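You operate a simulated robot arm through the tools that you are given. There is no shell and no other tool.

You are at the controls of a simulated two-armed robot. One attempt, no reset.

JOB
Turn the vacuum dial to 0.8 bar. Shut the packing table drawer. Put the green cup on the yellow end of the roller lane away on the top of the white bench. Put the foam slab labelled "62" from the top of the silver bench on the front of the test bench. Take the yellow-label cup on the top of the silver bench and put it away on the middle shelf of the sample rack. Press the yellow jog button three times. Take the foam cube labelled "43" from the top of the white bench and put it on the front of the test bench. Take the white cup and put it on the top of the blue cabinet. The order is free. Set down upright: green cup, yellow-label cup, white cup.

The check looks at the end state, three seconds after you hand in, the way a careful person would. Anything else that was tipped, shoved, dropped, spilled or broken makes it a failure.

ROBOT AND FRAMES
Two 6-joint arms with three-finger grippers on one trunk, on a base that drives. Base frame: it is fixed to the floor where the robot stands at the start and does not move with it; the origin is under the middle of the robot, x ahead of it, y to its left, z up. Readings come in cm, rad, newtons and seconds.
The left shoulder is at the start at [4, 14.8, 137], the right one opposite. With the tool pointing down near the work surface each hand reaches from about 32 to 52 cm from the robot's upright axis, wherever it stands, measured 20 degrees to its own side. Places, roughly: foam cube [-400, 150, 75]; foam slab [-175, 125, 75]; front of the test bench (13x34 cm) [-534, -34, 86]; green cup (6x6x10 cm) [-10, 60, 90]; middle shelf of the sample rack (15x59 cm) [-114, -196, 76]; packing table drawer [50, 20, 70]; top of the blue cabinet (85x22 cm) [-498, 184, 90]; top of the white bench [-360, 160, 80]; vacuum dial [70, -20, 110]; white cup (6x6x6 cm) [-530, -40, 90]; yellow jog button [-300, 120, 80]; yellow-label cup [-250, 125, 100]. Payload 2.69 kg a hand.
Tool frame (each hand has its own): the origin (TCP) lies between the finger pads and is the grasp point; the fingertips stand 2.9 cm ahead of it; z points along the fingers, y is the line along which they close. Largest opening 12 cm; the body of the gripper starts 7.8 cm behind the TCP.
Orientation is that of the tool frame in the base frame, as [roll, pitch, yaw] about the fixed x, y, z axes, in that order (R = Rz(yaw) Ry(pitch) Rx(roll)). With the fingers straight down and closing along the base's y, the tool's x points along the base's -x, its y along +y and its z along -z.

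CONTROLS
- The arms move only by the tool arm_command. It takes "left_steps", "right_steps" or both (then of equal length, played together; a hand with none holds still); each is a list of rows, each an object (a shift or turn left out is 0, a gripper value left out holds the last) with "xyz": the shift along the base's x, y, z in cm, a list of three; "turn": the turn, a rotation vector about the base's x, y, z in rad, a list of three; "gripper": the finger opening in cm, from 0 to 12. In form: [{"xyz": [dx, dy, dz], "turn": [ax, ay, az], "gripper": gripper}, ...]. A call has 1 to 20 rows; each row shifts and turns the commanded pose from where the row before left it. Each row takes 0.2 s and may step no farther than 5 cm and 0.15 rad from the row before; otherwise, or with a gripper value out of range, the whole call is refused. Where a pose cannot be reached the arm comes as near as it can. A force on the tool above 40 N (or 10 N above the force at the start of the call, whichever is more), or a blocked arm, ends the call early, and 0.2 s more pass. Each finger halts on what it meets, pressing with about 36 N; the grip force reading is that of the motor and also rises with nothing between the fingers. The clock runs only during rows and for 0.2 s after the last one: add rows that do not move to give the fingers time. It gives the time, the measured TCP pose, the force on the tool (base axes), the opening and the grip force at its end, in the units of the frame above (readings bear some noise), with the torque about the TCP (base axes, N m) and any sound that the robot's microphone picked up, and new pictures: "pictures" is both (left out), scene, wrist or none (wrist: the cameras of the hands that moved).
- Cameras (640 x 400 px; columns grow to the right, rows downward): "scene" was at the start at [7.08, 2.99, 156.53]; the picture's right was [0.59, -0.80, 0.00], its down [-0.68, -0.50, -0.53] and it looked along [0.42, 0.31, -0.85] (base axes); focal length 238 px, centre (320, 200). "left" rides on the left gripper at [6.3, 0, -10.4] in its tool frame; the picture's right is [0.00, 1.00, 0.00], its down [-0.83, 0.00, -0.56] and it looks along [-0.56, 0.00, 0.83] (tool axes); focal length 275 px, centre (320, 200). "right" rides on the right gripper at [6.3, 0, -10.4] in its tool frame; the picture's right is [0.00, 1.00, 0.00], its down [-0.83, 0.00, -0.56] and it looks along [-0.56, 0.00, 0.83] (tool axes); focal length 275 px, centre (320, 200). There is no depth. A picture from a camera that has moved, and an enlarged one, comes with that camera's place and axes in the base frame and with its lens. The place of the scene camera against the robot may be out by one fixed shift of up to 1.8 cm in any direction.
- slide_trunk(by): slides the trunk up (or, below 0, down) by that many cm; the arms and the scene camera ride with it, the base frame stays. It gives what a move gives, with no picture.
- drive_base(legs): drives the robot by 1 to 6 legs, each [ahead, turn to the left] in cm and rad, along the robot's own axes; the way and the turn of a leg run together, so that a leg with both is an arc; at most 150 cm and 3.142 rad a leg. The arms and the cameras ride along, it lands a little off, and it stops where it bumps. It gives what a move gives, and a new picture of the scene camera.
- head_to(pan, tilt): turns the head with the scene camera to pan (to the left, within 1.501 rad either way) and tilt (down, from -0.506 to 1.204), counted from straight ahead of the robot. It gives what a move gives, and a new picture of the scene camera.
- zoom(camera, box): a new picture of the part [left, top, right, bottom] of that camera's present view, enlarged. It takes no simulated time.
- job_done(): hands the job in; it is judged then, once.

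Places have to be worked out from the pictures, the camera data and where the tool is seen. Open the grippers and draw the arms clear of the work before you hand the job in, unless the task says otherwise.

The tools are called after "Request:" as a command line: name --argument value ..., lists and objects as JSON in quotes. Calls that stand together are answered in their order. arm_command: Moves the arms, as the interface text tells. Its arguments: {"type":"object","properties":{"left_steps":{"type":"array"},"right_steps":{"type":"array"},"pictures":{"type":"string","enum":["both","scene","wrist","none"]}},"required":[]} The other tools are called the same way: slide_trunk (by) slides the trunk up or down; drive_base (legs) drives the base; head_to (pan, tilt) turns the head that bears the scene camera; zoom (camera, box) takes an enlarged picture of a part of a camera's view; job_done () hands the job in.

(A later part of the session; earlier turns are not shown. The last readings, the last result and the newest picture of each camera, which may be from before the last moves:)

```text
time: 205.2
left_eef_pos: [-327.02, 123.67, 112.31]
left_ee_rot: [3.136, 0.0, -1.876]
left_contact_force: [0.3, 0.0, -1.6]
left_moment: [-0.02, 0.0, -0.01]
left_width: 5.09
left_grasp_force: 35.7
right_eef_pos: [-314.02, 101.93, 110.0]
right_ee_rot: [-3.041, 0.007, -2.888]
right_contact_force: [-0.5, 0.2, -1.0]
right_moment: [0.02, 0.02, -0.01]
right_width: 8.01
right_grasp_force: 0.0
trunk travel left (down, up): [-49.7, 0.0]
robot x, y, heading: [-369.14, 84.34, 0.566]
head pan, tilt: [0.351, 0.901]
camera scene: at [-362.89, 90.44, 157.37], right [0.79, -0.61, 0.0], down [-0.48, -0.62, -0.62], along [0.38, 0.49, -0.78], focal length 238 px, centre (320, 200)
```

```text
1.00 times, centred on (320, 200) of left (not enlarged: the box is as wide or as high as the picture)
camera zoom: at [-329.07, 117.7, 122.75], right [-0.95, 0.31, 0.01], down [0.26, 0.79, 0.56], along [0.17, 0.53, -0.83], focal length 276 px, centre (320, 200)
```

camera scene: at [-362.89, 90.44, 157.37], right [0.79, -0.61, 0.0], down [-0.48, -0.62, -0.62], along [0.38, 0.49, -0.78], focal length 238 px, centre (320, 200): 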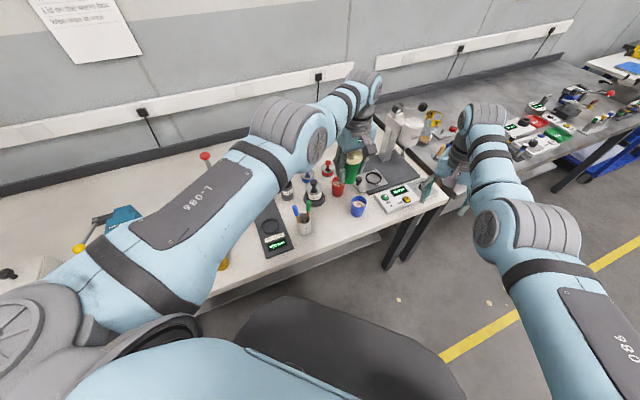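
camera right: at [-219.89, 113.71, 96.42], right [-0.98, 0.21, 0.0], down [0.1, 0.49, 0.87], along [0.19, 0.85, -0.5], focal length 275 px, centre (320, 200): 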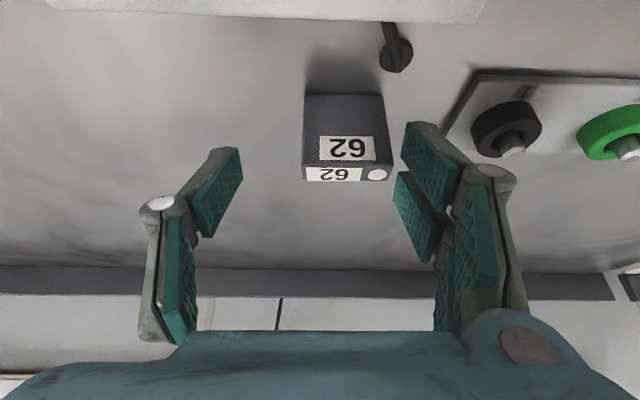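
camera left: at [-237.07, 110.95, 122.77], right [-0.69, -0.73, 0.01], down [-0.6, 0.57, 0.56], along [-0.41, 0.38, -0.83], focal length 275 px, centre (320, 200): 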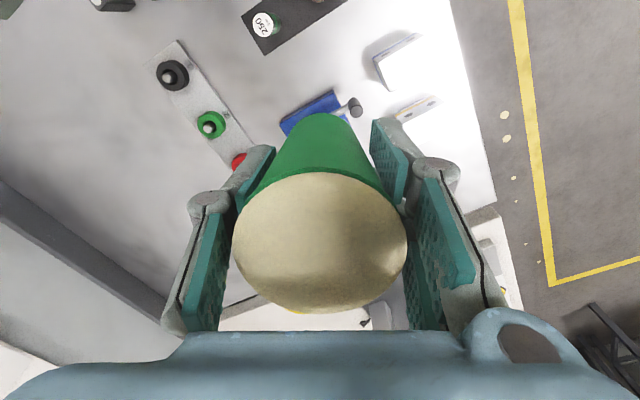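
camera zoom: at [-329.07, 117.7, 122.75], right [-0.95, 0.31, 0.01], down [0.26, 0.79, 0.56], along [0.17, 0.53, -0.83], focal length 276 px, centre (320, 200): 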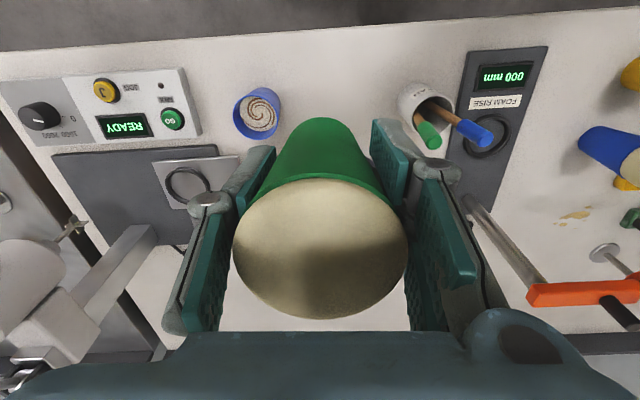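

The labels confirm the yellow button is "JOG". My release spot will be (-327.8, 125.2). I nudge the base forward 1 cm, shift the hand and turn it +0.5 rad so its ends stay clear of the pens and the blue cup.

Request:
drive_base --legs '[[1.2, 0]]'

Request:
arm_command --left_steps '[{"xyz": [-0.4, 0.25, 0], "turn": [0, 0, 0.125]}, {"xyz": [-0.4, 0.25, 0], "turn": [0, 0, 0.125]}, {"xyz": [-0.4, 0.25, 0], "turn": [0, 0, 0.125]}, {"xyz": [-0.4, 0.25, 0], "turn": [0, 0, 0.125]}, {}]' --pictures "wrist"

```text
time: 205.9
left_eef_pos: [-326.29, 124.24, 112.41]
left_ee_rot: [3.137, 0.003, -1.877]
left_contact_force: [-1.0, 0.9, -0.8]
left_moment: [0.0, -0.05, 0.01]
left_width: 5.11
left_grasp_force: 35.1
right_eef_pos: [-313.12, 102.57, 110.14]
right_ee_rot: [-3.044, 0.01, -2.89]
right_contact_force: [0.4, -0.7, 0.6]
right_moment: [-0.01, -0.03, -0.02]
right_width: 8.01
right_grasp_force: 0.0
trunk travel left (down, up): [-49.7, 0.0]
robot x, y, heading: [-367.63, 85.14, 0.563]
head pan, tilt: [0.351, 0.901]
camera scene: at [-362.13, 90.93, 157.39], right [0.79, -0.61, 0.0], down [-0.48, -0.62, -0.62], along [0.38, 0.49, -0.78], focal length 238 px, centre (320, 200)
```

scene: 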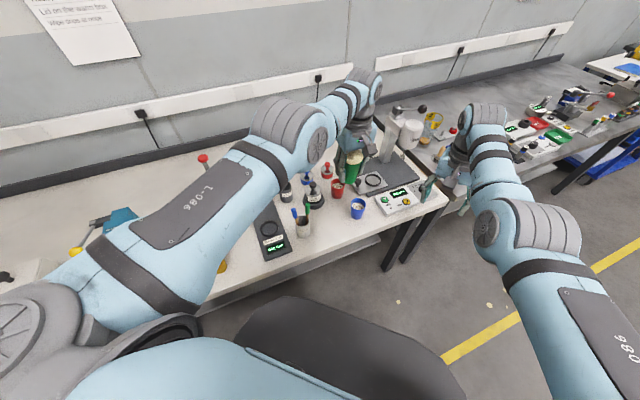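

```text
time: 207.1
left_eef_pos: [-326.72, 125.61, 112.23]
left_ee_rot: [3.131, -0.001, -1.376]
left_contact_force: [-0.6, 1.2, -0.9]
left_moment: [-0.05, -0.02, -0.01]
left_width: 5.11
left_grasp_force: 35.8
left hand out of reach, approached as far as the arm can: row 2, 4
right_eef_pos: [-313.04, 102.77, 110.11]
right_ee_rot: [-3.042, 0.006, -2.891]
right_contact_force: [0.9, 0.3, 0.3]
right_moment: [-0.02, -0.01, -0.02]
right_width: 8.0
right_grasp_force: 0.0
trunk travel left (down, up): [-49.7, 0.0]
robot x, y, heading: [-367.61, 85.32, 0.566]
head pan, tilt: [0.351, 0.901]
camera left: at [-325.5, 119.62, 122.67], right [-0.98, -0.19, 0.01], down [-0.15, 0.82, 0.55], along [-0.11, 0.54, -0.83], focal length 275 px, centre (320, 200)
```

left: 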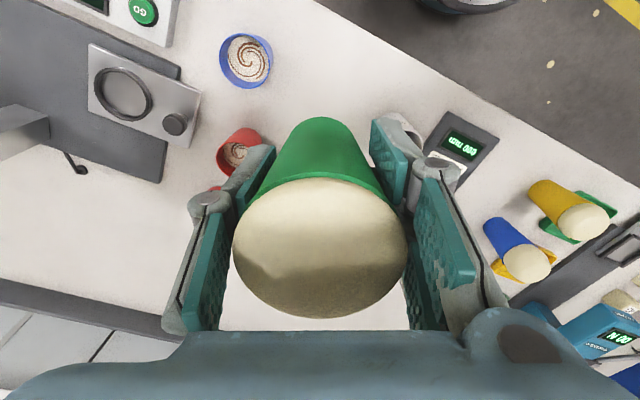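

I'm a little close to the blue cup, so I turn the base +0.03 rad to shift the hand to about (-327.9, 126.8).

Request:
drive_base --legs '[[0, 0.032]]'

Request:
arm_command --left_steps '[{}, {}]' --pictures "wrist"

```text
time: 207.9
left_eef_pos: [-328.12, 126.96, 112.38]
left_ee_rot: [3.13, 0.0, -1.345]
left_contact_force: [-0.3, 0.3, -0.8]
left_moment: [0.01, 0.03, 0.01]
left_width: 5.1
left_grasp_force: 36.0
right_eef_pos: [-313.58, 104.44, 110.06]
right_ee_rot: [-3.044, 0.007, -2.859]
right_contact_force: [0.0, -0.6, -0.3]
right_moment: [0.01, 0.01, -0.01]
right_width: 8.0
right_grasp_force: 0.1
trunk travel left (down, up): [-49.7, 0.0]
robot x, y, heading: [-367.68, 85.16, 0.597]
head pan, tilt: [0.351, 0.901]
camera scene: at [-362.0, 91.19, 157.37], right [0.81, -0.58, 0.0], down [-0.46, -0.64, -0.62], along [0.36, 0.5, -0.78], focal length 238 px, centre (320, 200)
```

scene: 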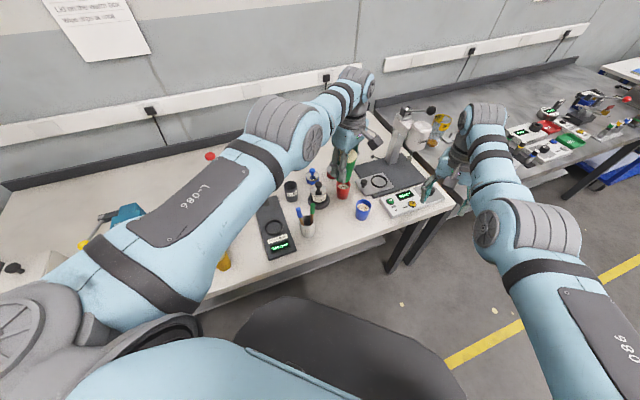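

```text
time: 208.5
left_eef_pos: [-328.0, 126.95, 112.32]
left_ee_rot: [3.132, -0.002, -1.346]
left_contact_force: [-0.2, 0.7, -1.3]
left_moment: [-0.05, 0.03, 0.0]
left_width: 5.08
left_grasp_force: 36.1
right_eef_pos: [-313.67, 104.37, 110.08]
right_ee_rot: [-3.041, 0.007, -2.858]
right_contact_force: [0.1, -0.9, 0.1]
right_moment: [0.0, 0.0, 0.02]
right_width: 8.01
right_grasp_force: 0.1
trunk travel left (down, up): [-49.7, 0.0]
robot x, y, heading: [-367.82, 85.12, 0.598]
head pan, tilt: [0.351, 0.901]
camera left: at [-326.66, 120.9, 122.69], right [-0.98, -0.22, 0.01], down [-0.18, 0.81, 0.55], along [-0.13, 0.54, -0.83], focal length 275 px, centre (320, 200)
```

left: 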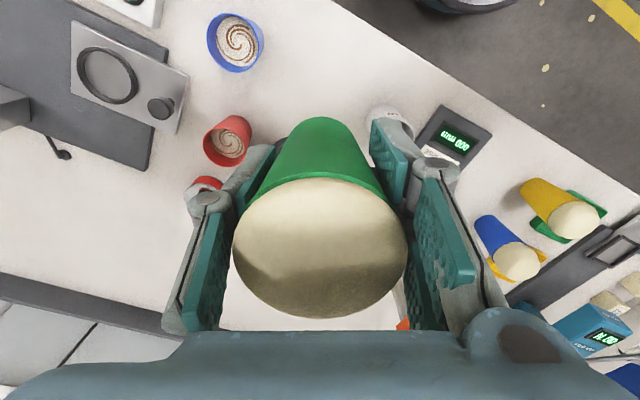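

The spot below is clear by 6–7 cm all around. I lower the trunk 20 cm first; the right hand stays in front of the bench.

Request:
slide_trunk --by -20

Request:
arm_command --left_steps '[{}]' --pictures "both"

```text
time: 210.6
left_eef_pos: [-328.15, 126.95, 92.42]
left_ee_rot: [3.133, -0.002, -1.346]
left_contact_force: [0.3, 0.6, -1.2]
left_moment: [0.0, 0.03, 0.02]
left_width: 5.11
left_grasp_force: 36.2
right_eef_pos: [-313.64, 104.49, 90.13]
right_ee_rot: [-3.042, 0.008, -2.858]
right_contact_force: [-0.6, -0.7, -0.5]
right_moment: [0.02, 0.05, 0.0]
right_width: 8.01
right_grasp_force: 0.0
trunk travel left (down, up): [-29.7, 20.0]
robot x, y, heading: [-367.75, 85.13, 0.594]
head pan, tilt: [0.351, 0.901]
```

```text
time: 211.0
left_eef_pos: [-327.98, 127.02, 92.27]
left_ee_rot: [3.13, -0.001, -1.346]
left_contact_force: [-0.1, -0.1, -0.6]
left_moment: [0.0, -0.02, 0.02]
left_width: 5.11
left_grasp_force: 36.9
right_eef_pos: [-313.69, 104.46, 90.11]
right_ee_rot: [-3.042, 0.006, -2.858]
right_contact_force: [-0.2, -0.5, -0.3]
right_moment: [0.02, 0.01, 0.02]
right_width: 7.98
right_grasp_force: 0.0
trunk travel left (down, up): [-29.7, 20.0]
robot x, y, heading: [-367.73, 85.13, 0.598]
head pan, tilt: [0.351, 0.901]
camera scene: at [-362.09, 91.3, 137.4], right [0.81, -0.58, 0.0], down [-0.46, -0.64, -0.62], along [0.36, 0.5, -0.78], focal length 238 px, centre (320, 200)
camera left: at [-326.66, 120.89, 102.72], right [-0.98, -0.22, 0.01], down [-0.18, 0.81, 0.55], along [-0.13, 0.54, -0.83], focal length 275 px, centre (320, 200)
```

scene: 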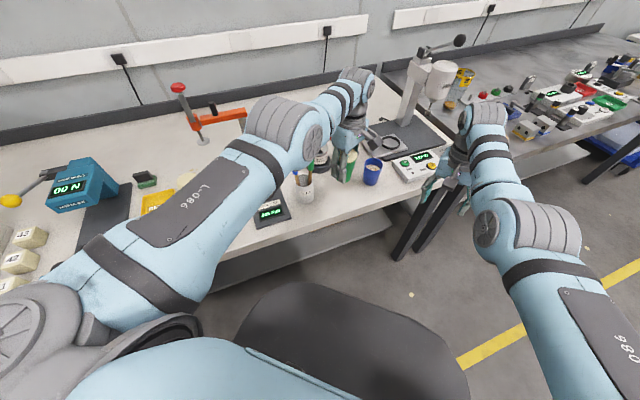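
left: 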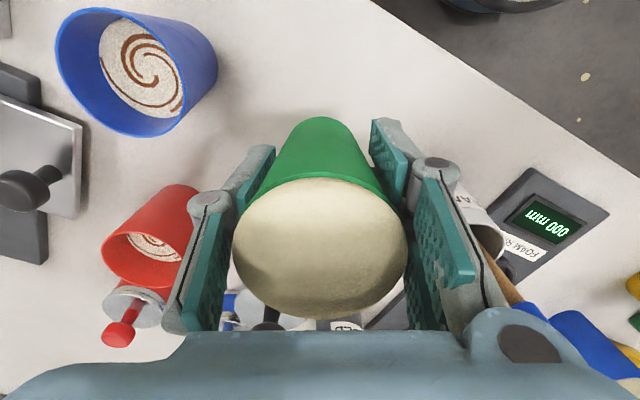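

There's still clearance on all sides. I lower in small steps and watch the vertical force for touchdown.

Request:
slide_trunk --by -2.5

Request:
slide_trunk --by -0.6

Request:
slide_trunk --by -0.5

```text
time: 211.8
left_eef_pos: [-327.97, 126.98, 89.81]
left_ee_rot: [3.132, -0.001, -1.346]
left_contact_force: [0.4, 0.7, -0.5]
left_moment: [0.02, 0.01, 0.0]
left_width: 5.13
left_grasp_force: 35.9
right_eef_pos: [-313.65, 104.46, 87.56]
right_ee_rot: [-3.043, 0.008, -2.861]
right_contact_force: [-0.4, -0.4, 0.0]
right_moment: [-0.01, 0.02, -0.02]
right_width: 8.0
right_grasp_force: 0.1
trunk travel left (down, up): [-27.2, 22.5]
robot x, y, heading: [-367.95, 85.0, 0.595]
head pan, tilt: [0.351, 0.901]
```

```text
time: 212.3
left_eef_pos: [-328.01, 126.85, 89.24]
left_ee_rot: [3.131, -0.001, -1.347]
left_contact_force: [-0.6, -0.5, -0.2]
left_moment: [0.01, 0.0, -0.01]
left_width: 5.08
left_grasp_force: 35.5
right_eef_pos: [-313.57, 104.48, 86.98]
right_ee_rot: [-3.044, 0.005, -2.859]
right_contact_force: [-0.2, 0.0, 0.4]
right_moment: [-0.01, 0.0, 0.0]
right_width: 8.0
right_grasp_force: 0.0
trunk travel left (down, up): [-26.6, 23.1]
robot x, y, heading: [-367.83, 85.1, 0.596]
head pan, tilt: [0.351, 0.901]
```

```text
time: 212.8
left_eef_pos: [-327.93, 127.01, 88.69]
left_ee_rot: [3.13, -0.001, -1.346]
left_contact_force: [-0.2, 0.4, -1.0]
left_moment: [0.0, -0.01, 0.0]
left_width: 5.12
left_grasp_force: 36.0
right_eef_pos: [-313.58, 104.49, 86.39]
right_ee_rot: [-3.042, 0.008, -2.858]
right_contact_force: [-0.5, 0.3, -0.2]
right_moment: [0.01, -0.01, -0.03]
right_width: 8.03
right_grasp_force: 0.1
trunk travel left (down, up): [-26.1, 23.6]
robot x, y, heading: [-367.76, 85.24, 0.594]
head pan, tilt: [0.351, 0.901]
```

Request:
slide_trunk --by -0.5

Request:
slide_trunk --by -0.5

Request:
arm_command --left_steps '[{}]' --pictures "both"

```text
time: 213.4
left_eef_pos: [-328.06, 127.03, 88.19]
left_ee_rot: [3.132, -0.002, -1.346]
left_contact_force: [-0.2, -0.4, 0.0]
left_moment: [-0.01, -0.01, 0.03]
left_width: 5.08
left_grasp_force: 36.2
right_eef_pos: [-313.64, 104.56, 85.96]
right_ee_rot: [-3.043, 0.008, -2.86]
right_contact_force: [-0.1, 0.1, 0.3]
right_moment: [0.03, 0.01, 0.02]
right_width: 7.99
right_grasp_force: 0.0
trunk travel left (down, up): [-25.6, 24.1]
robot x, y, heading: [-367.87, 84.74, 0.597]
head pan, tilt: [0.351, 0.901]
```

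```text
time: 213.9
left_eef_pos: [-328.13, 126.95, 87.75]
left_ee_rot: [3.131, -0.002, -1.345]
left_contact_force: [-0.1, 0.9, -1.6]
left_moment: [0.0, 0.01, -0.03]
left_width: 5.07
left_grasp_force: 36.0
right_eef_pos: [-313.66, 104.55, 85.55]
right_ee_rot: [-3.042, 0.008, -2.859]
right_contact_force: [-0.3, -0.2, -0.5]
right_moment: [0.0, 0.01, -0.01]
right_width: 8.02
right_grasp_force: 0.2
trunk travel left (down, up): [-25.1, 24.6]
robot x, y, heading: [-367.69, 85.41, 0.595]
head pan, tilt: [0.351, 0.901]
```

```text
time: 214.3
left_eef_pos: [-327.94, 127.03, 87.8]
left_ee_rot: [3.13, -0.002, -1.346]
left_contact_force: [0.9, -0.2, -0.8]
left_moment: [0.04, 0.02, -0.01]
left_width: 5.1
left_grasp_force: 36.2
right_eef_pos: [-313.69, 104.39, 85.58]
right_ee_rot: [-3.044, 0.007, -2.858]
right_contact_force: [-0.8, 0.2, 0.3]
right_moment: [-0.02, -0.02, -0.04]
right_width: 8.0
right_grasp_force: 0.1
trunk travel left (down, up): [-25.1, 24.6]
robot x, y, heading: [-367.56, 84.91, 0.592]
head pan, tilt: [0.351, 0.901]
camera scene: at [-362.09, 91.3, 132.85], right [0.81, -0.58, 0.0], down [-0.46, -0.64, -0.62], along [0.36, 0.5, -0.78], focal length 238 px, centre (320, 200)
camera left: at [-326.66, 120.89, 98.18], right [-0.98, -0.22, 0.01], down [-0.18, 0.81, 0.55], along [-0.13, 0.54, -0.83], focal length 275 px, centre (320, 200)
```

scene: 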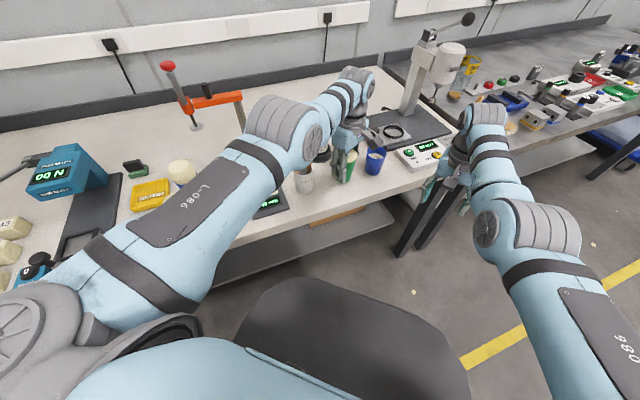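
left: 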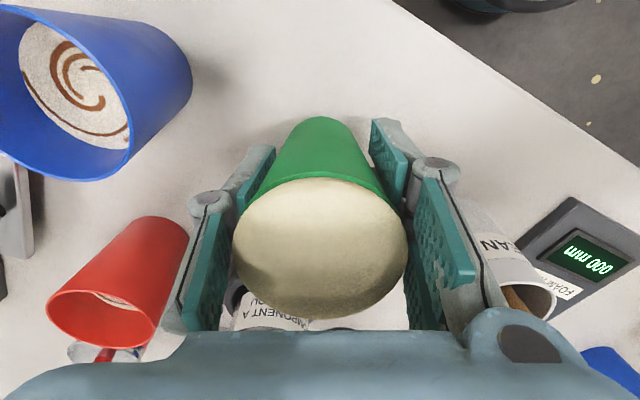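

There's no touchdown yet at TCP 87.8. I'll zoom to see the gap under the cup.

Request:
zoom --camera "scene" --box '[290, 110, 410, 210]'

Request:
zoom --camera "right" --box '[0, 0, 639, 399]'

```text
4.00 times, centred on (350, 160) of scene
camera zoom: at [-362.09, 91.3, 132.85], right [0.81, -0.58, 0.0], down [-0.46, -0.64, -0.62], along [0.36, 0.5, -0.78], focal length 952 px, centre (200, 360)
```

zoom: 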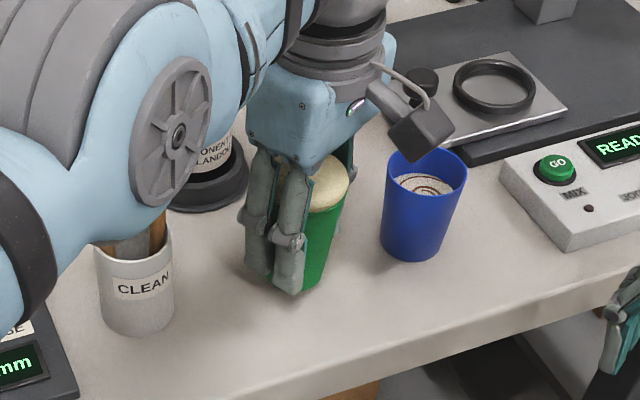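

```text
1.00 times, centred on (320, 200) of right (not enlarged: the box is as wide or as high as the picture)
camera zoom: at [-320.14, 103.63, 95.86], right [-0.28, 0.95, -0.1], down [0.78, 0.29, 0.56], along [0.56, 0.08, -0.82], focal length 276 px, centre (320, 200)
```

zoom: 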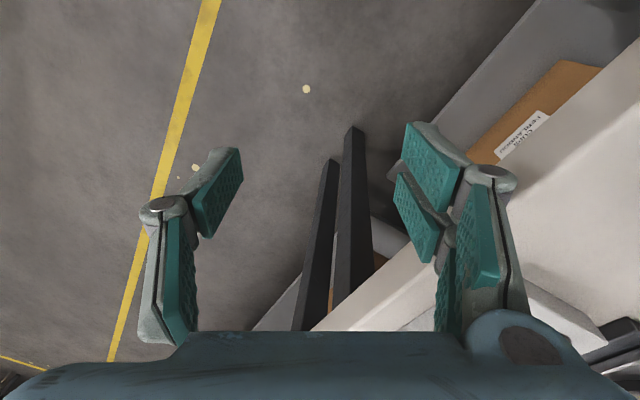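

The cup's bottom is estimated at z≈80.6, nearly on the bench. I continue in 0.4 cm steps.

Request:
slide_trunk --by -0.4

Request:
slide_trunk --by -0.4

Request:
slide_trunk --by -0.4

```text
time: 214.8
left_eef_pos: [-328.03, 126.93, 87.36]
left_ee_rot: [3.13, -0.003, -1.346]
left_contact_force: [0.2, -0.1, -1.7]
left_moment: [-0.02, -0.01, -0.06]
left_width: 5.11
left_grasp_force: 36.6
right_eef_pos: [-313.76, 104.44, 85.01]
right_ee_rot: [-3.043, 0.007, -2.858]
right_contact_force: [0.0, -0.1, -0.9]
right_moment: [0.0, 0.01, -0.03]
right_width: 7.99
right_grasp_force: 0.0
trunk travel left (down, up): [-24.7, 25.0]
robot x, y, heading: [-367.54, 85.04, 0.59]
head pan, tilt: [0.351, 0.901]
```

```text
time: 215.4
left_eef_pos: [-328.0, 127.01, 86.95]
left_ee_rot: [3.132, -0.002, -1.345]
left_contact_force: [-0.3, 0.5, -1.4]
left_moment: [0.01, -0.01, -0.01]
left_width: 5.09
left_grasp_force: 36.1
right_eef_pos: [-313.67, 104.48, 84.7]
right_ee_rot: [-3.043, 0.008, -2.859]
right_contact_force: [-0.8, 0.0, -0.4]
right_moment: [-0.01, -0.01, 0.0]
right_width: 8.03
right_grasp_force: 0.1
trunk travel left (down, up): [-24.3, 25.4]
robot x, y, heading: [-367.57, 85.38, 0.59]
head pan, tilt: [0.351, 0.901]
```

```text
time: 215.9
left_eef_pos: [-328.06, 126.89, 86.71]
left_ee_rot: [3.131, 0.0, -1.344]
left_contact_force: [0.2, -0.2, 5.4]
left_moment: [-0.06, -0.05, -0.01]
left_width: 5.06
left_grasp_force: 35.9
right_eef_pos: [-313.67, 104.32, 84.44]
right_ee_rot: [-3.042, 0.008, -2.86]
right_contact_force: [0.4, -0.1, 0.5]
right_moment: [-0.02, 0.0, 0.01]
right_width: 8.0
right_grasp_force: 0.0
trunk travel left (down, up): [-23.9, 25.8]
robot x, y, heading: [-367.93, 85.39, 0.598]
head pan, tilt: [0.351, 0.901]
```

Touchdown: +5.4 N at TCP 86.7. I open the fingers gently to 7 cm.

Request:
arm_command --left_steps '[{"gripper": 5.6}, {"gripper": 6.2}, {"gripper": 7.0}, {}, {}]' --pictures "both"

```text
time: 217.1
left_eef_pos: [-328.02, 126.97, 86.65]
left_ee_rot: [3.134, -0.001, -1.345]
left_contact_force: [0.6, -0.8, -0.1]
left_moment: [0.0, 0.02, -0.01]
left_width: 7.01
left_grasp_force: 0.0
right_eef_pos: [-313.73, 104.38, 84.28]
right_ee_rot: [-3.041, 0.01, -2.857]
right_contact_force: [-0.4, 0.6, 0.2]
right_moment: [-0.01, 0.03, 0.03]
right_width: 8.0
right_grasp_force: 0.0
trunk travel left (down, up): [-23.9, 25.8]
robot x, y, heading: [-367.79, 84.88, 0.596]
head pan, tilt: [0.351, 0.901]
camera scene: at [-362.12, 91.28, 131.67], right [0.81, -0.58, 0.0], down [-0.46, -0.64, -0.62], along [0.36, 0.5, -0.78], focal length 238 px, centre (320, 200)
camera left: at [-326.68, 120.88, 97.01], right [-0.98, -0.22, 0.01], down [-0.18, 0.81, 0.55], along [-0.13, 0.54, -0.83], focal length 275 px, centre (320, 200)
```

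scene: 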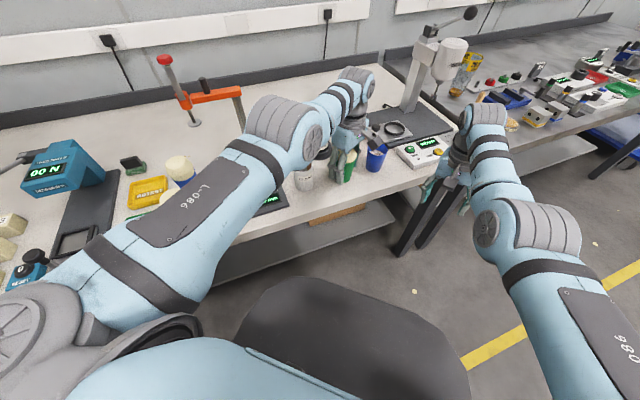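
left: 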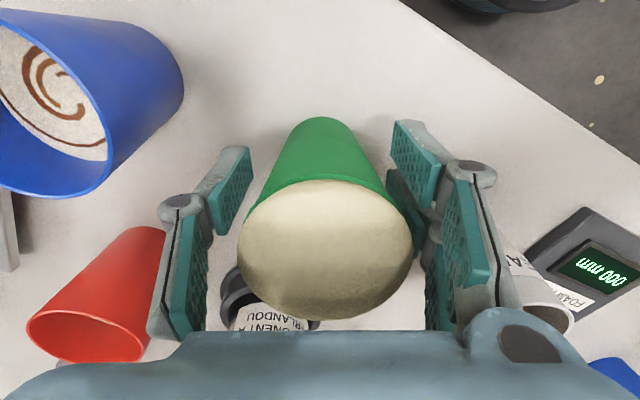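

The cup stands free. I open slightly more and raise the trunk straight up.

Request:
arm_command --left_steps '[{"gripper": 7.6}, {}]' --pictures "none"

Request:
slide_trunk --by 12

Request:
arm_command --left_steps '[{}]' --pictures "both"

```text
time: 217.7
left_eef_pos: [-328.01, 126.94, 86.54]
left_ee_rot: [3.131, -0.002, -1.344]
left_contact_force: [-0.3, 0.3, 0.6]
left_moment: [0.0, -0.02, 0.01]
left_width: 7.61
left_grasp_force: 0.0
right_eef_pos: [-313.72, 104.57, 84.46]
right_ee_rot: [-3.043, 0.007, -2.857]
right_contact_force: [-1.0, 0.4, 0.4]
right_moment: [0.01, 0.01, 0.0]
right_width: 8.01
right_grasp_force: 0.1
trunk travel left (down, up): [-23.9, 25.8]
robot x, y, heading: [-367.4, 85.05, 0.591]
head pan, tilt: [0.351, 0.901]
```

```text
time: 219.2
left_eef_pos: [-328.12, 126.91, 98.34]
left_ee_rot: [3.13, -0.001, -1.345]
left_contact_force: [-0.2, 0.0, 0.9]
left_moment: [-0.01, -0.01, 0.01]
left_width: 7.59
left_grasp_force: 0.1
right_eef_pos: [-313.61, 104.49, 96.26]
right_ee_rot: [-3.043, 0.007, -2.858]
right_contact_force: [-0.1, -0.3, 0.3]
right_moment: [-0.01, 0.01, -0.03]
right_width: 8.01
right_grasp_force: 0.1
trunk travel left (down, up): [-35.9, 13.8]
robot x, y, heading: [-367.72, 84.83, 0.594]
head pan, tilt: [0.351, 0.901]
```

```text
time: 219.6
left_eef_pos: [-328.0, 126.92, 98.56]
left_ee_rot: [3.133, -0.002, -1.347]
left_contact_force: [0.0, 0.4, 0.6]
left_moment: [0.02, 0.01, 0.01]
left_width: 7.6
left_grasp_force: 0.0
right_eef_pos: [-313.7, 104.47, 96.21]
right_ee_rot: [-3.042, 0.009, -2.858]
right_contact_force: [0.3, -0.3, -0.1]
right_moment: [0.01, 0.01, -0.02]
right_width: 8.01
right_grasp_force: 0.1
trunk travel left (down, up): [-35.9, 13.8]
robot x, y, heading: [-367.67, 85.35, 0.595]
head pan, tilt: [0.351, 0.901]
camera scene: at [-362.13, 91.28, 143.57], right [0.81, -0.58, 0.0], down [-0.46, -0.64, -0.62], along [0.36, 0.5, -0.78], focal length 238 px, centre (320, 200)
camera left: at [-326.69, 120.87, 108.91], right [-0.98, -0.22, 0.01], down [-0.18, 0.81, 0.55], along [-0.13, 0.54, -0.83], focal length 275 px, centre (320, 200)
```

scene: 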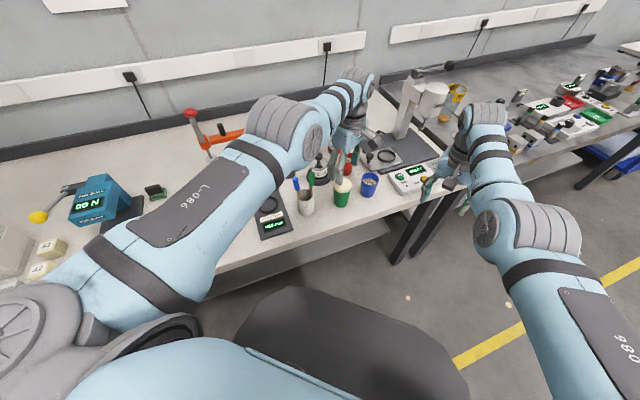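
left: 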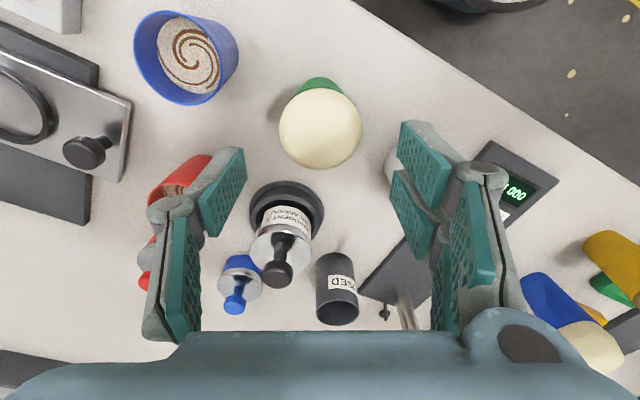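

The green cup stands upright on the white bench. Next is the yellow JOG button at about (-300, 116). I'll raise the trunk, close the left hand, and step the base along the bench so the left hand comes over the button.

Request:
slide_trunk --by 13.8

Request:
drive_base --legs '[[0, -0.97], [30, 0], [0, 0.97]]'

Request:
arm_command --left_steps '[{"gripper": 0}, {}, {}, {}]' --pictures "both"

```text
time: 221.3
left_eef_pos: [-327.91, 126.92, 112.2]
left_ee_rot: [3.129, -0.002, -1.346]
left_contact_force: [0.7, -0.4, -0.2]
left_moment: [0.02, 0.03, -0.01]
left_width: 7.58
left_grasp_force: 0.0
right_eef_pos: [-313.61, 104.47, 110.03]
right_ee_rot: [-3.043, 0.008, -2.859]
right_contact_force: [-0.1, -0.4, -0.2]
right_moment: [0.01, 0.01, 0.0]
right_width: 8.0
right_grasp_force: 0.1
trunk travel left (down, up): [-49.7, 0.0]
robot x, y, heading: [-367.67, 84.98, 0.592]
head pan, tilt: [0.351, 0.901]
```

```text
time: 228.3
left_eef_pos: [-300.29, 116.42, 112.33]
left_ee_rot: [3.131, -0.002, -1.337]
left_contact_force: [-0.7, 0.5, -0.3]
left_moment: [-0.04, 0.0, -0.01]
left_width: 7.59
left_grasp_force: 0.2
right_eef_pos: [-285.87, 94.19, 109.99]
right_ee_rot: [-3.044, 0.006, -2.848]
right_contact_force: [0.2, -0.2, -0.3]
right_moment: [0.02, 0.03, 0.02]
right_width: 8.0
right_grasp_force: 0.0
trunk travel left (down, up): [-49.7, 0.0]
robot x, y, heading: [-339.76, 74.06, 0.606]
head pan, tilt: [0.351, 0.901]
camera scene: at [-334.0, 80.38, 157.37], right [0.82, -0.58, 0.0], down [-0.45, -0.64, -0.62], along [0.36, 0.51, -0.78], focal length 238 px, centre (320, 200)
```

scene: 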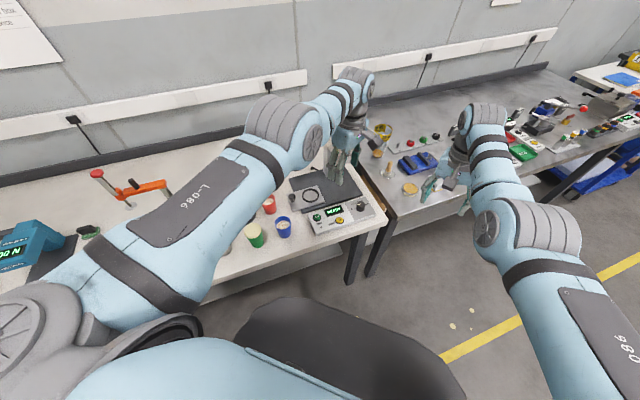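

```text
time: 229.3
left_eef_pos: [-300.38, 116.37, 112.28]
left_ee_rot: [3.13, -0.001, -1.335]
left_contact_force: [0.1, 0.5, -0.2]
left_moment: [0.02, 0.0, -0.03]
left_width: 0.0
left_grasp_force: 28.6
right_eef_pos: [-285.71, 94.1, 110.02]
right_ee_rot: [-3.044, 0.007, -2.848]
right_contact_force: [-0.7, 0.2, -0.5]
right_moment: [-0.01, -0.02, -0.04]
right_width: 8.0
right_grasp_force: 0.0
trunk travel left (down, up): [-49.7, 0.0]
robot x, y, heading: [-339.65, 73.95, 0.602]
head pan, tilt: [0.351, 0.901]
camera scene: at [-334.08, 80.47, 157.37], right [0.82, -0.58, 0.0], down [-0.45, -0.64, -0.62], along [0.36, 0.51, -0.78], focal length 238 px, centre (320, 200)
camera left: at [-298.96, 110.43, 122.69], right [-0.97, -0.23, 0.01], down [-0.19, 0.81, 0.55], along [-0.14, 0.54, -0.83], focal length 275 px, centre (320, 200)
```

scene: 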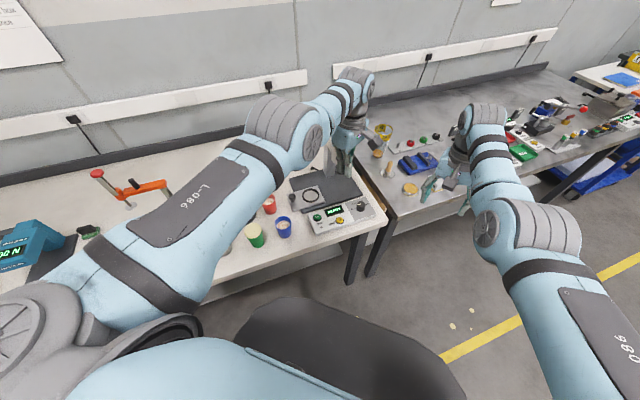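
left: 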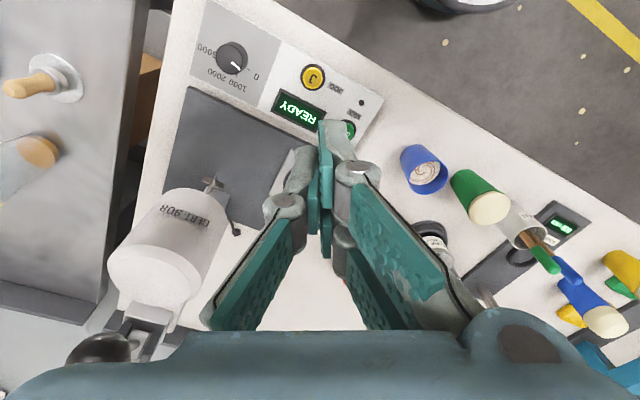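

The wrist view shows the "J" (JOG) button at about (-299.6, 117.2) and GO 8 cm away. I nudge the base forward 1 cm, pull the right hand back from the silver bench, and then fine-align.

Request:
drive_base --legs '[[1.0, 0]]'

Request:
arm_command --left_steps '[{}, {}, {}]' --right_steps '[{"xyz": [-0.8, -1.5, 0]}, {"xyz": [-0.8, -1.5, 0]}, {}]' --pictures "wrist"

Request:
zoom --camera "left" --box '[240, 20, 400, 160]'

```text
time: 230.0
left_eef_pos: [-299.75, 116.94, 112.43]
left_ee_rot: [3.133, -0.001, -1.336]
left_contact_force: [0.1, -0.3, -0.1]
left_moment: [0.01, 0.01, 0.03]
left_width: 0.0
left_grasp_force: 29.0
right_eef_pos: [-285.09, 94.59, 110.16]
right_ee_rot: [-3.042, 0.008, -2.85]
right_contact_force: [0.2, 0.4, 0.1]
right_moment: [0.06, -0.05, 0.02]
right_width: 8.0
right_grasp_force: 0.1
trunk travel left (down, up): [-49.7, 0.0]
robot x, y, heading: [-339.1, 74.47, 0.606]
head pan, tilt: [0.351, 0.901]
camera scene: at [-333.45, 80.89, 157.38], right [0.82, -0.58, 0.0], down [-0.45, -0.64, -0.62], along [0.36, 0.51, -0.78], focal length 238 px, centre (320, 200)
```

scene: 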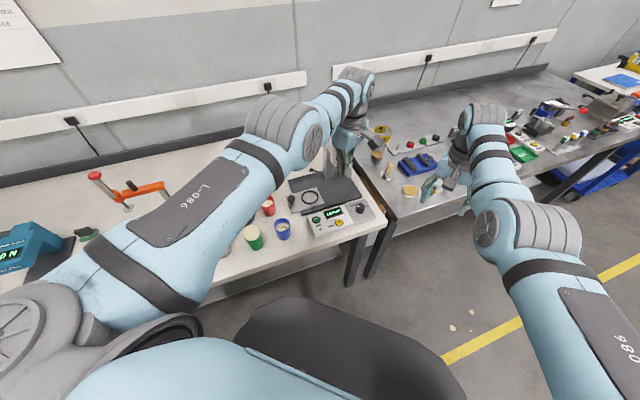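

```text
time: 230.8
left_eef_pos: [-299.59, 116.9, 112.37]
left_ee_rot: [3.133, -0.001, -1.335]
left_contact_force: [0.2, 0.5, 0.3]
left_moment: [-0.03, 0.0, -0.01]
left_width: 0.01
left_grasp_force: 28.8
right_eef_pos: [-286.41, 91.86, 110.09]
right_ee_rot: [-3.043, 0.009, -2.849]
right_contact_force: [0.0, 0.8, 0.3]
right_moment: [-0.01, 0.01, 0.0]
right_width: 8.0
right_grasp_force: 0.1
trunk travel left (down, up): [-49.7, 0.0]
robot x, y, heading: [-338.88, 74.76, 0.604]
head pan, tilt: [0.351, 0.901]
camera right: at [-292.88, 90.88, 120.32], right [-0.29, 0.95, -0.1], down [0.77, 0.3, 0.56], along [0.56, 0.09, -0.82], focal length 275 px, centre (320, 200)
camera left: at [-298.2, 110.94, 122.74], right [-0.97, -0.23, 0.01], down [-0.19, 0.81, 0.55], along [-0.13, 0.54, -0.83], focal length 275 px, centre (320, 200)
```

right: 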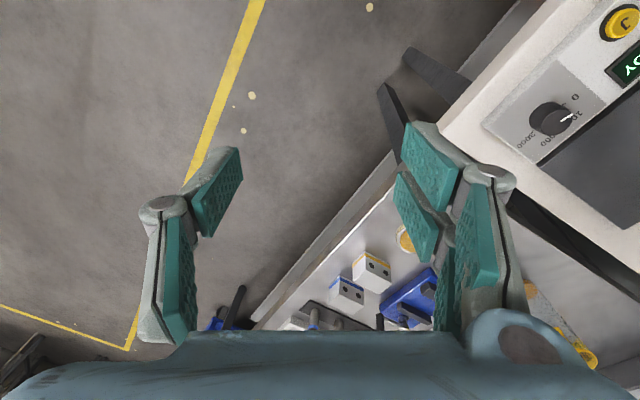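
left: 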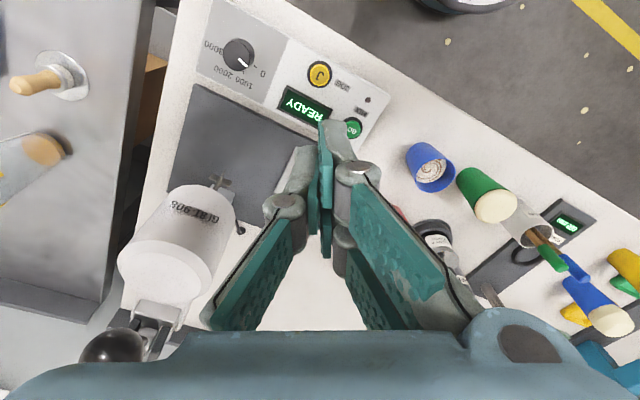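

```text
2.86 times, centred on (320, 90) of left
camera zoom: at [-298.2, 110.94, 122.74], right [-0.97, -0.23, 0.01], down [-0.19, 0.81, 0.55], along [-0.13, 0.54, -0.83], focal length 786 px, centre (320, 514)
```

zoom: 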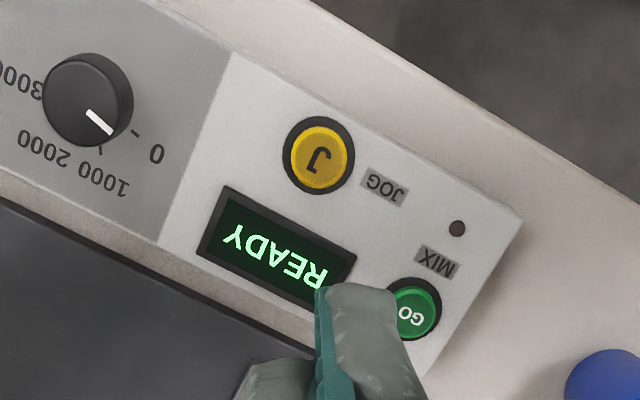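

JOG is confirmed at (-299.6, 117.25) by both wrist cameras. I nudge 0.3 cm in y and lower the trunk 20 cm.

Request:
arm_command --left_steps '[{"xyz": [0, 0.35, 0]}, {}]' --pictures "none"

Request:
slide_trunk --by -20

Request:
arm_command --left_steps '[{}]' --pictures "both"

```text
time: 231.4
left_eef_pos: [-299.72, 117.35, 112.22]
left_ee_rot: [3.132, -0.002, -1.333]
left_contact_force: [0.1, 0.7, -0.1]
left_moment: [0.01, 0.02, -0.01]
left_width: 0.01
left_grasp_force: 28.7
right_eef_pos: [-286.47, 91.81, 109.93]
right_ee_rot: [-3.043, 0.007, -2.849]
right_contact_force: [-0.6, -0.3, -0.2]
right_moment: [0.0, -0.04, 0.01]
right_width: 8.0
right_grasp_force: 0.0
trunk travel left (down, up): [-49.7, 0.0]
robot x, y, heading: [-338.93, 74.66, 0.606]
head pan, tilt: [0.351, 0.901]
```

```text
time: 233.6
left_eef_pos: [-299.52, 117.4, 92.29]
left_ee_rot: [3.131, -0.002, -1.335]
left_contact_force: [0.2, 0.3, 0.2]
left_moment: [-0.01, -0.01, 0.05]
left_width: 0.0
left_grasp_force: 28.6
right_eef_pos: [-286.36, 91.95, 90.02]
right_ee_rot: [-3.043, 0.006, -2.848]
right_contact_force: [-0.7, -0.6, -0.6]
right_moment: [0.03, 0.03, -0.02]
right_width: 7.99
right_grasp_force: 0.0
trunk travel left (down, up): [-29.7, 20.0]
robot x, y, heading: [-338.78, 75.07, 0.605]
head pan, tilt: [0.351, 0.901]
```

```text
time: 234.0
left_eef_pos: [-299.58, 117.43, 92.23]
left_ee_rot: [3.132, -0.004, -1.335]
left_contact_force: [-0.3, 1.0, 0.2]
left_moment: [-0.04, -0.01, -0.01]
left_width: 0.0
left_grasp_force: 28.9
right_eef_pos: [-286.24, 91.85, 89.86]
right_ee_rot: [-3.043, 0.008, -2.849]
right_contact_force: [0.4, -0.3, 0.3]
right_moment: [0.02, 0.01, -0.03]
right_width: 8.0
right_grasp_force: 0.1
trunk travel left (down, up): [-29.7, 20.0]
robot x, y, heading: [-338.82, 74.56, 0.607]
head pan, tilt: [0.351, 0.901]
camera scene: at [-333.24, 81.03, 137.4], right [0.82, -0.58, 0.0], down [-0.45, -0.64, -0.62], along [0.36, 0.51, -0.78], focal length 238 px, centre (320, 200)
camera left: at [-298.13, 111.34, 102.71], right [-0.97, -0.23, 0.01], down [-0.19, 0.81, 0.55], along [-0.14, 0.54, -0.83], focal length 275 px, centre (320, 200)
```

scene: 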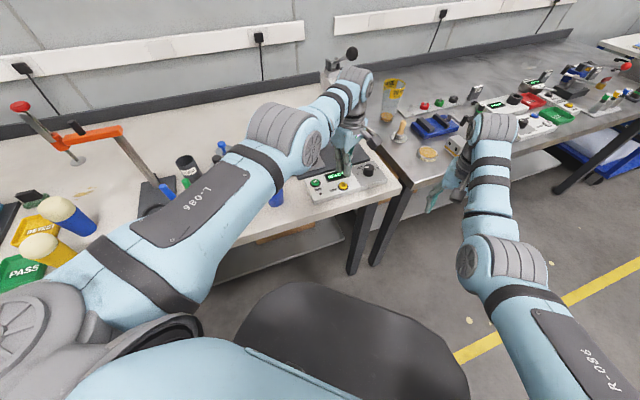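
left: 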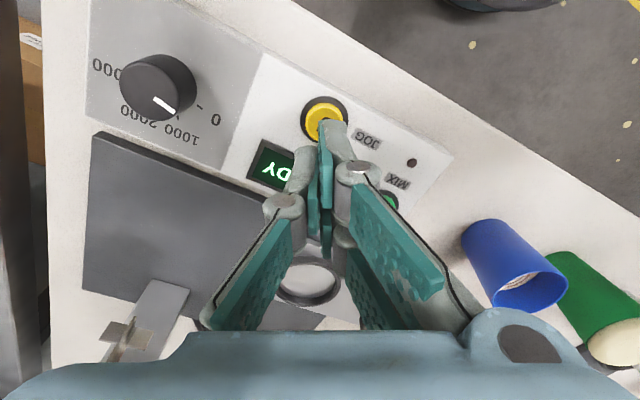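

The tip axis lands within half a centimetre of the button. I correct by (-0.15, -0.35) and lower the trunk 3 cm more.

Request:
arm_command --left_steps '[{"xyz": [-0.15, -0.35, 0]}, {}]' --pictures "none"

Request:
slide_trunk --by -3

Request:
arm_command --left_steps '[{}]' --pictures "wrist"

```text
time: 234.6
left_eef_pos: [-299.53, 116.96, 92.33]
left_ee_rot: [3.13, -0.001, -1.336]
left_contact_force: [0.0, 0.0, -0.3]
left_moment: [-0.01, 0.0, -0.02]
left_width: 0.01
left_grasp_force: 28.6
right_eef_pos: [-286.38, 91.8, 90.02]
right_ee_rot: [-3.042, 0.007, -2.848]
right_contact_force: [-0.2, -0.6, 0.0]
right_moment: [-0.02, -0.02, -0.03]
right_width: 7.99
right_grasp_force: 0.0
trunk travel left (down, up): [-29.7, 20.0]
robot x, y, heading: [-338.71, 74.7, 0.609]
head pan, tilt: [0.351, 0.901]
```

```text
time: 235.3
left_eef_pos: [-299.59, 116.98, 89.23]
left_ee_rot: [3.129, -0.002, -1.335]
left_contact_force: [0.6, -0.7, 0.5]
left_moment: [0.02, -0.04, -0.02]
left_width: 0.0
left_grasp_force: 28.6
right_eef_pos: [-286.42, 91.89, 87.04]
right_ee_rot: [-3.041, 0.007, -2.847]
right_contact_force: [0.5, -0.1, 0.0]
right_moment: [-0.02, -0.01, 0.01]
right_width: 8.0
right_grasp_force: 0.1
trunk travel left (down, up): [-26.7, 23.0]
robot x, y, heading: [-338.9, 75.18, 0.604]
head pan, tilt: [0.351, 0.901]
```

```text
time: 235.7
left_eef_pos: [-299.58, 116.97, 89.43]
left_ee_rot: [3.13, -0.001, -1.336]
left_contact_force: [0.6, 0.2, 0.3]
left_moment: [0.0, 0.0, -0.02]
left_width: 0.0
left_grasp_force: 28.3
right_eef_pos: [-286.34, 91.94, 87.02]
right_ee_rot: [-3.042, 0.006, -2.849]
right_contact_force: [0.0, -0.3, -0.4]
right_moment: [-0.01, 0.02, 0.02]
right_width: 7.99
right_grasp_force: 0.0
trunk travel left (down, up): [-26.7, 23.0]
robot x, y, heading: [-339.23, 74.57, 0.608]
head pan, tilt: [0.351, 0.901]
camera left: at [-298.15, 111.03, 99.72], right [-0.97, -0.23, 0.01], down [-0.18, 0.81, 0.55], along [-0.14, 0.54, -0.83], focal length 275 px, centre (320, 200)
```

left: 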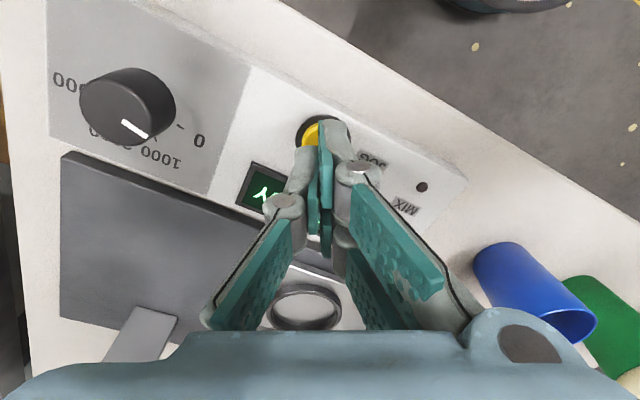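

Aligned over the yellow button. I step down to find the contact.

Request:
arm_command --left_steps '[{"xyz": [0, -0.25, -0.5]}, {"xyz": [0, 0, -0.5]}, {"xyz": [0, 0, -0.4]}, {"xyz": [0, 0, -0.3]}, {}]' --pictures "none"

Request:
arm_command --left_steps '[{"xyz": [0, 0, -0.3]}, {}]' --pictures "none"

Request:
arm_command --left_steps '[{"xyz": [0, 0, -0.3]}, {}]' --pictures "wrist"

```text
time: 236.9
left_eef_pos: [-299.6, 116.81, 87.69]
left_ee_rot: [3.129, -0.003, -1.336]
left_contact_force: [0.7, 0.8, -0.1]
left_moment: [0.0, -0.01, 0.03]
left_width: 0.6
left_grasp_force: 28.8
right_eef_pos: [-286.4, 91.82, 87.02]
right_ee_rot: [-3.041, 0.008, -2.849]
right_contact_force: [0.5, 0.1, -0.2]
right_moment: [0.01, 0.0, -0.02]
right_width: 8.0
right_grasp_force: 0.0
trunk travel left (down, up): [-26.7, 23.0]
robot x, y, heading: [-339.02, 74.91, 0.608]
head pan, tilt: [0.351, 0.901]
```

```text
time: 237.5
left_eef_pos: [-299.67, 116.82, 87.36]
left_ee_rot: [3.129, 0.0, -1.335]
left_contact_force: [1.1, 0.1, 3.7]
left_moment: [-0.03, -0.04, -0.03]
left_width: 0.62
left_grasp_force: 28.4
right_eef_pos: [-286.47, 91.86, 87.05]
right_ee_rot: [-3.042, 0.008, -2.849]
right_contact_force: [-0.6, 0.5, 0.0]
right_moment: [0.0, -0.03, -0.03]
right_width: 7.98
right_grasp_force: 0.1
trunk travel left (down, up): [-26.7, 23.0]
robot x, y, heading: [-338.66, 74.66, 0.606]
head pan, tilt: [0.351, 0.901]
heard: click
```

```text
time: 238.1
left_eef_pos: [-299.65, 116.74, 87.11]
left_ee_rot: [3.132, -0.001, -1.336]
left_contact_force: [3.2, 1.8, 11.5]
left_moment: [0.05, -0.08, -0.01]
left_width: 0.59
left_grasp_force: 28.5
right_eef_pos: [-286.42, 91.76, 87.09]
right_ee_rot: [-3.044, 0.007, -2.85]
right_contact_force: [-0.4, -0.3, 0.3]
right_moment: [0.02, -0.01, 0.03]
right_width: 8.02
right_grasp_force: 0.0
trunk travel left (down, up): [-26.7, 23.0]
robot x, y, heading: [-338.54, 74.74, 0.607]
head pan, tilt: [0.351, 0.901]
camera left: at [-298.21, 110.72, 97.53], right [-0.97, -0.23, 0.01], down [-0.19, 0.81, 0.56], along [-0.14, 0.54, -0.83], focal length 275 px, centre (320, 200)
```

left: 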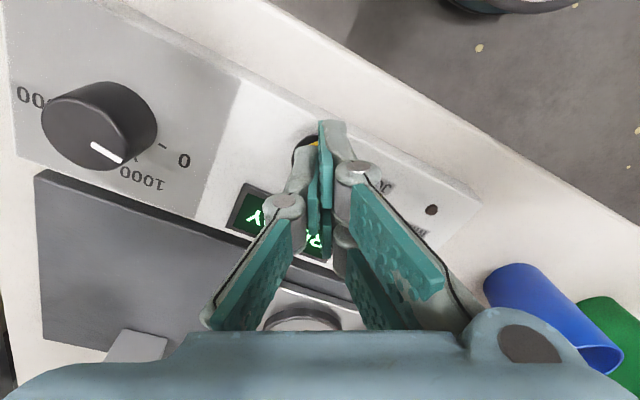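

I heard one click (press 1). I release by lifting 1.3 cm, then press again.

Request:
arm_command --left_steps '[{"xyz": [0, 0, 0.5]}, {"xyz": [0, 0, 0.5]}, {"xyz": [0, 0, 0.4]}, {}]' --pictures "wrist"

```text
time: 239.1
left_eef_pos: [-299.71, 116.77, 88.44]
left_ee_rot: [3.127, -0.002, -1.334]
left_contact_force: [-0.2, 0.0, 0.0]
left_moment: [-0.06, 0.0, 0.0]
left_width: 0.0
left_grasp_force: 28.0
right_eef_pos: [-286.32, 91.87, 86.86]
right_ee_rot: [-3.042, 0.007, -2.848]
right_contact_force: [-0.1, -0.2, -0.2]
right_moment: [0.0, 0.0, -0.02]
right_width: 8.0
right_grasp_force: 0.1
trunk travel left (down, up): [-26.7, 23.0]
robot x, y, heading: [-338.78, 74.62, 0.605]
head pan, tilt: [0.351, 0.901]
camera left: at [-298.15, 110.8, 98.82], right [-0.97, -0.23, 0.01], down [-0.18, 0.81, 0.55], along [-0.14, 0.54, -0.83], focal length 275 px, centre (320, 200)
```

left: 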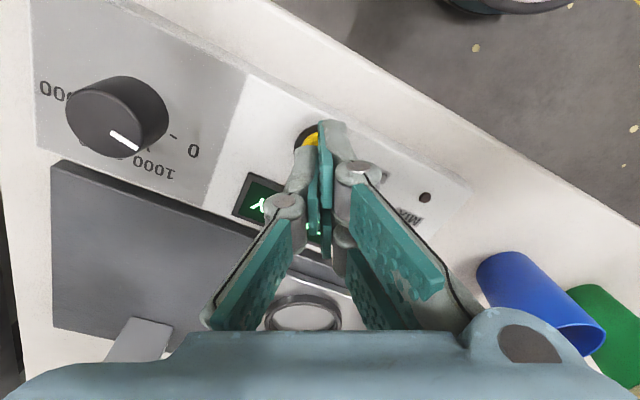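

Second press.

Request:
arm_command --left_steps '[{"xyz": [0, 0, -0.5]}, {"xyz": [0, 0, -0.5]}, {"xyz": [0, 0, -0.3]}, {}]' --pictures "none"

Request:
arm_command --left_steps '[{"xyz": [0, 0, 0.5]}, {"xyz": [0, 0, 0.5]}, {"xyz": [0, 0, 0.3]}, {}]' --pictures "none"

```text
time: 240.1
left_eef_pos: [-299.58, 116.77, 87.22]
left_ee_rot: [3.131, 0.0, -1.335]
left_contact_force: [2.7, 1.6, 10.0]
left_moment: [0.06, -0.03, 0.01]
left_width: 0.57
left_grasp_force: 28.2
right_eef_pos: [-286.4, 91.82, 87.16]
right_ee_rot: [-3.042, 0.01, -2.847]
right_contact_force: [-0.1, -0.3, 0.4]
right_moment: [-0.01, 0.0, -0.01]
right_width: 7.97
right_grasp_force: 0.0
trunk travel left (down, up): [-26.7, 23.0]
robot x, y, heading: [-338.73, 74.56, 0.609]
head pan, tilt: [0.351, 0.901]
heard: click
```

```text
time: 241.1
left_eef_pos: [-299.64, 116.82, 88.4]
left_ee_rot: [3.128, -0.001, -1.336]
left_contact_force: [0.9, 0.7, 0.1]
left_moment: [-0.01, 0.0, 0.01]
left_width: 0.03
left_grasp_force: 28.1
right_eef_pos: [-286.47, 91.79, 87.01]
right_ee_rot: [-3.041, 0.008, -2.847]
right_contact_force: [-0.6, 0.2, 0.3]
right_moment: [-0.06, -0.04, -0.01]
right_width: 8.01
right_grasp_force: 0.0
trunk travel left (down, up): [-26.7, 23.0]
robot x, y, heading: [-338.76, 74.72, 0.608]
head pan, tilt: [0.351, 0.901]
```

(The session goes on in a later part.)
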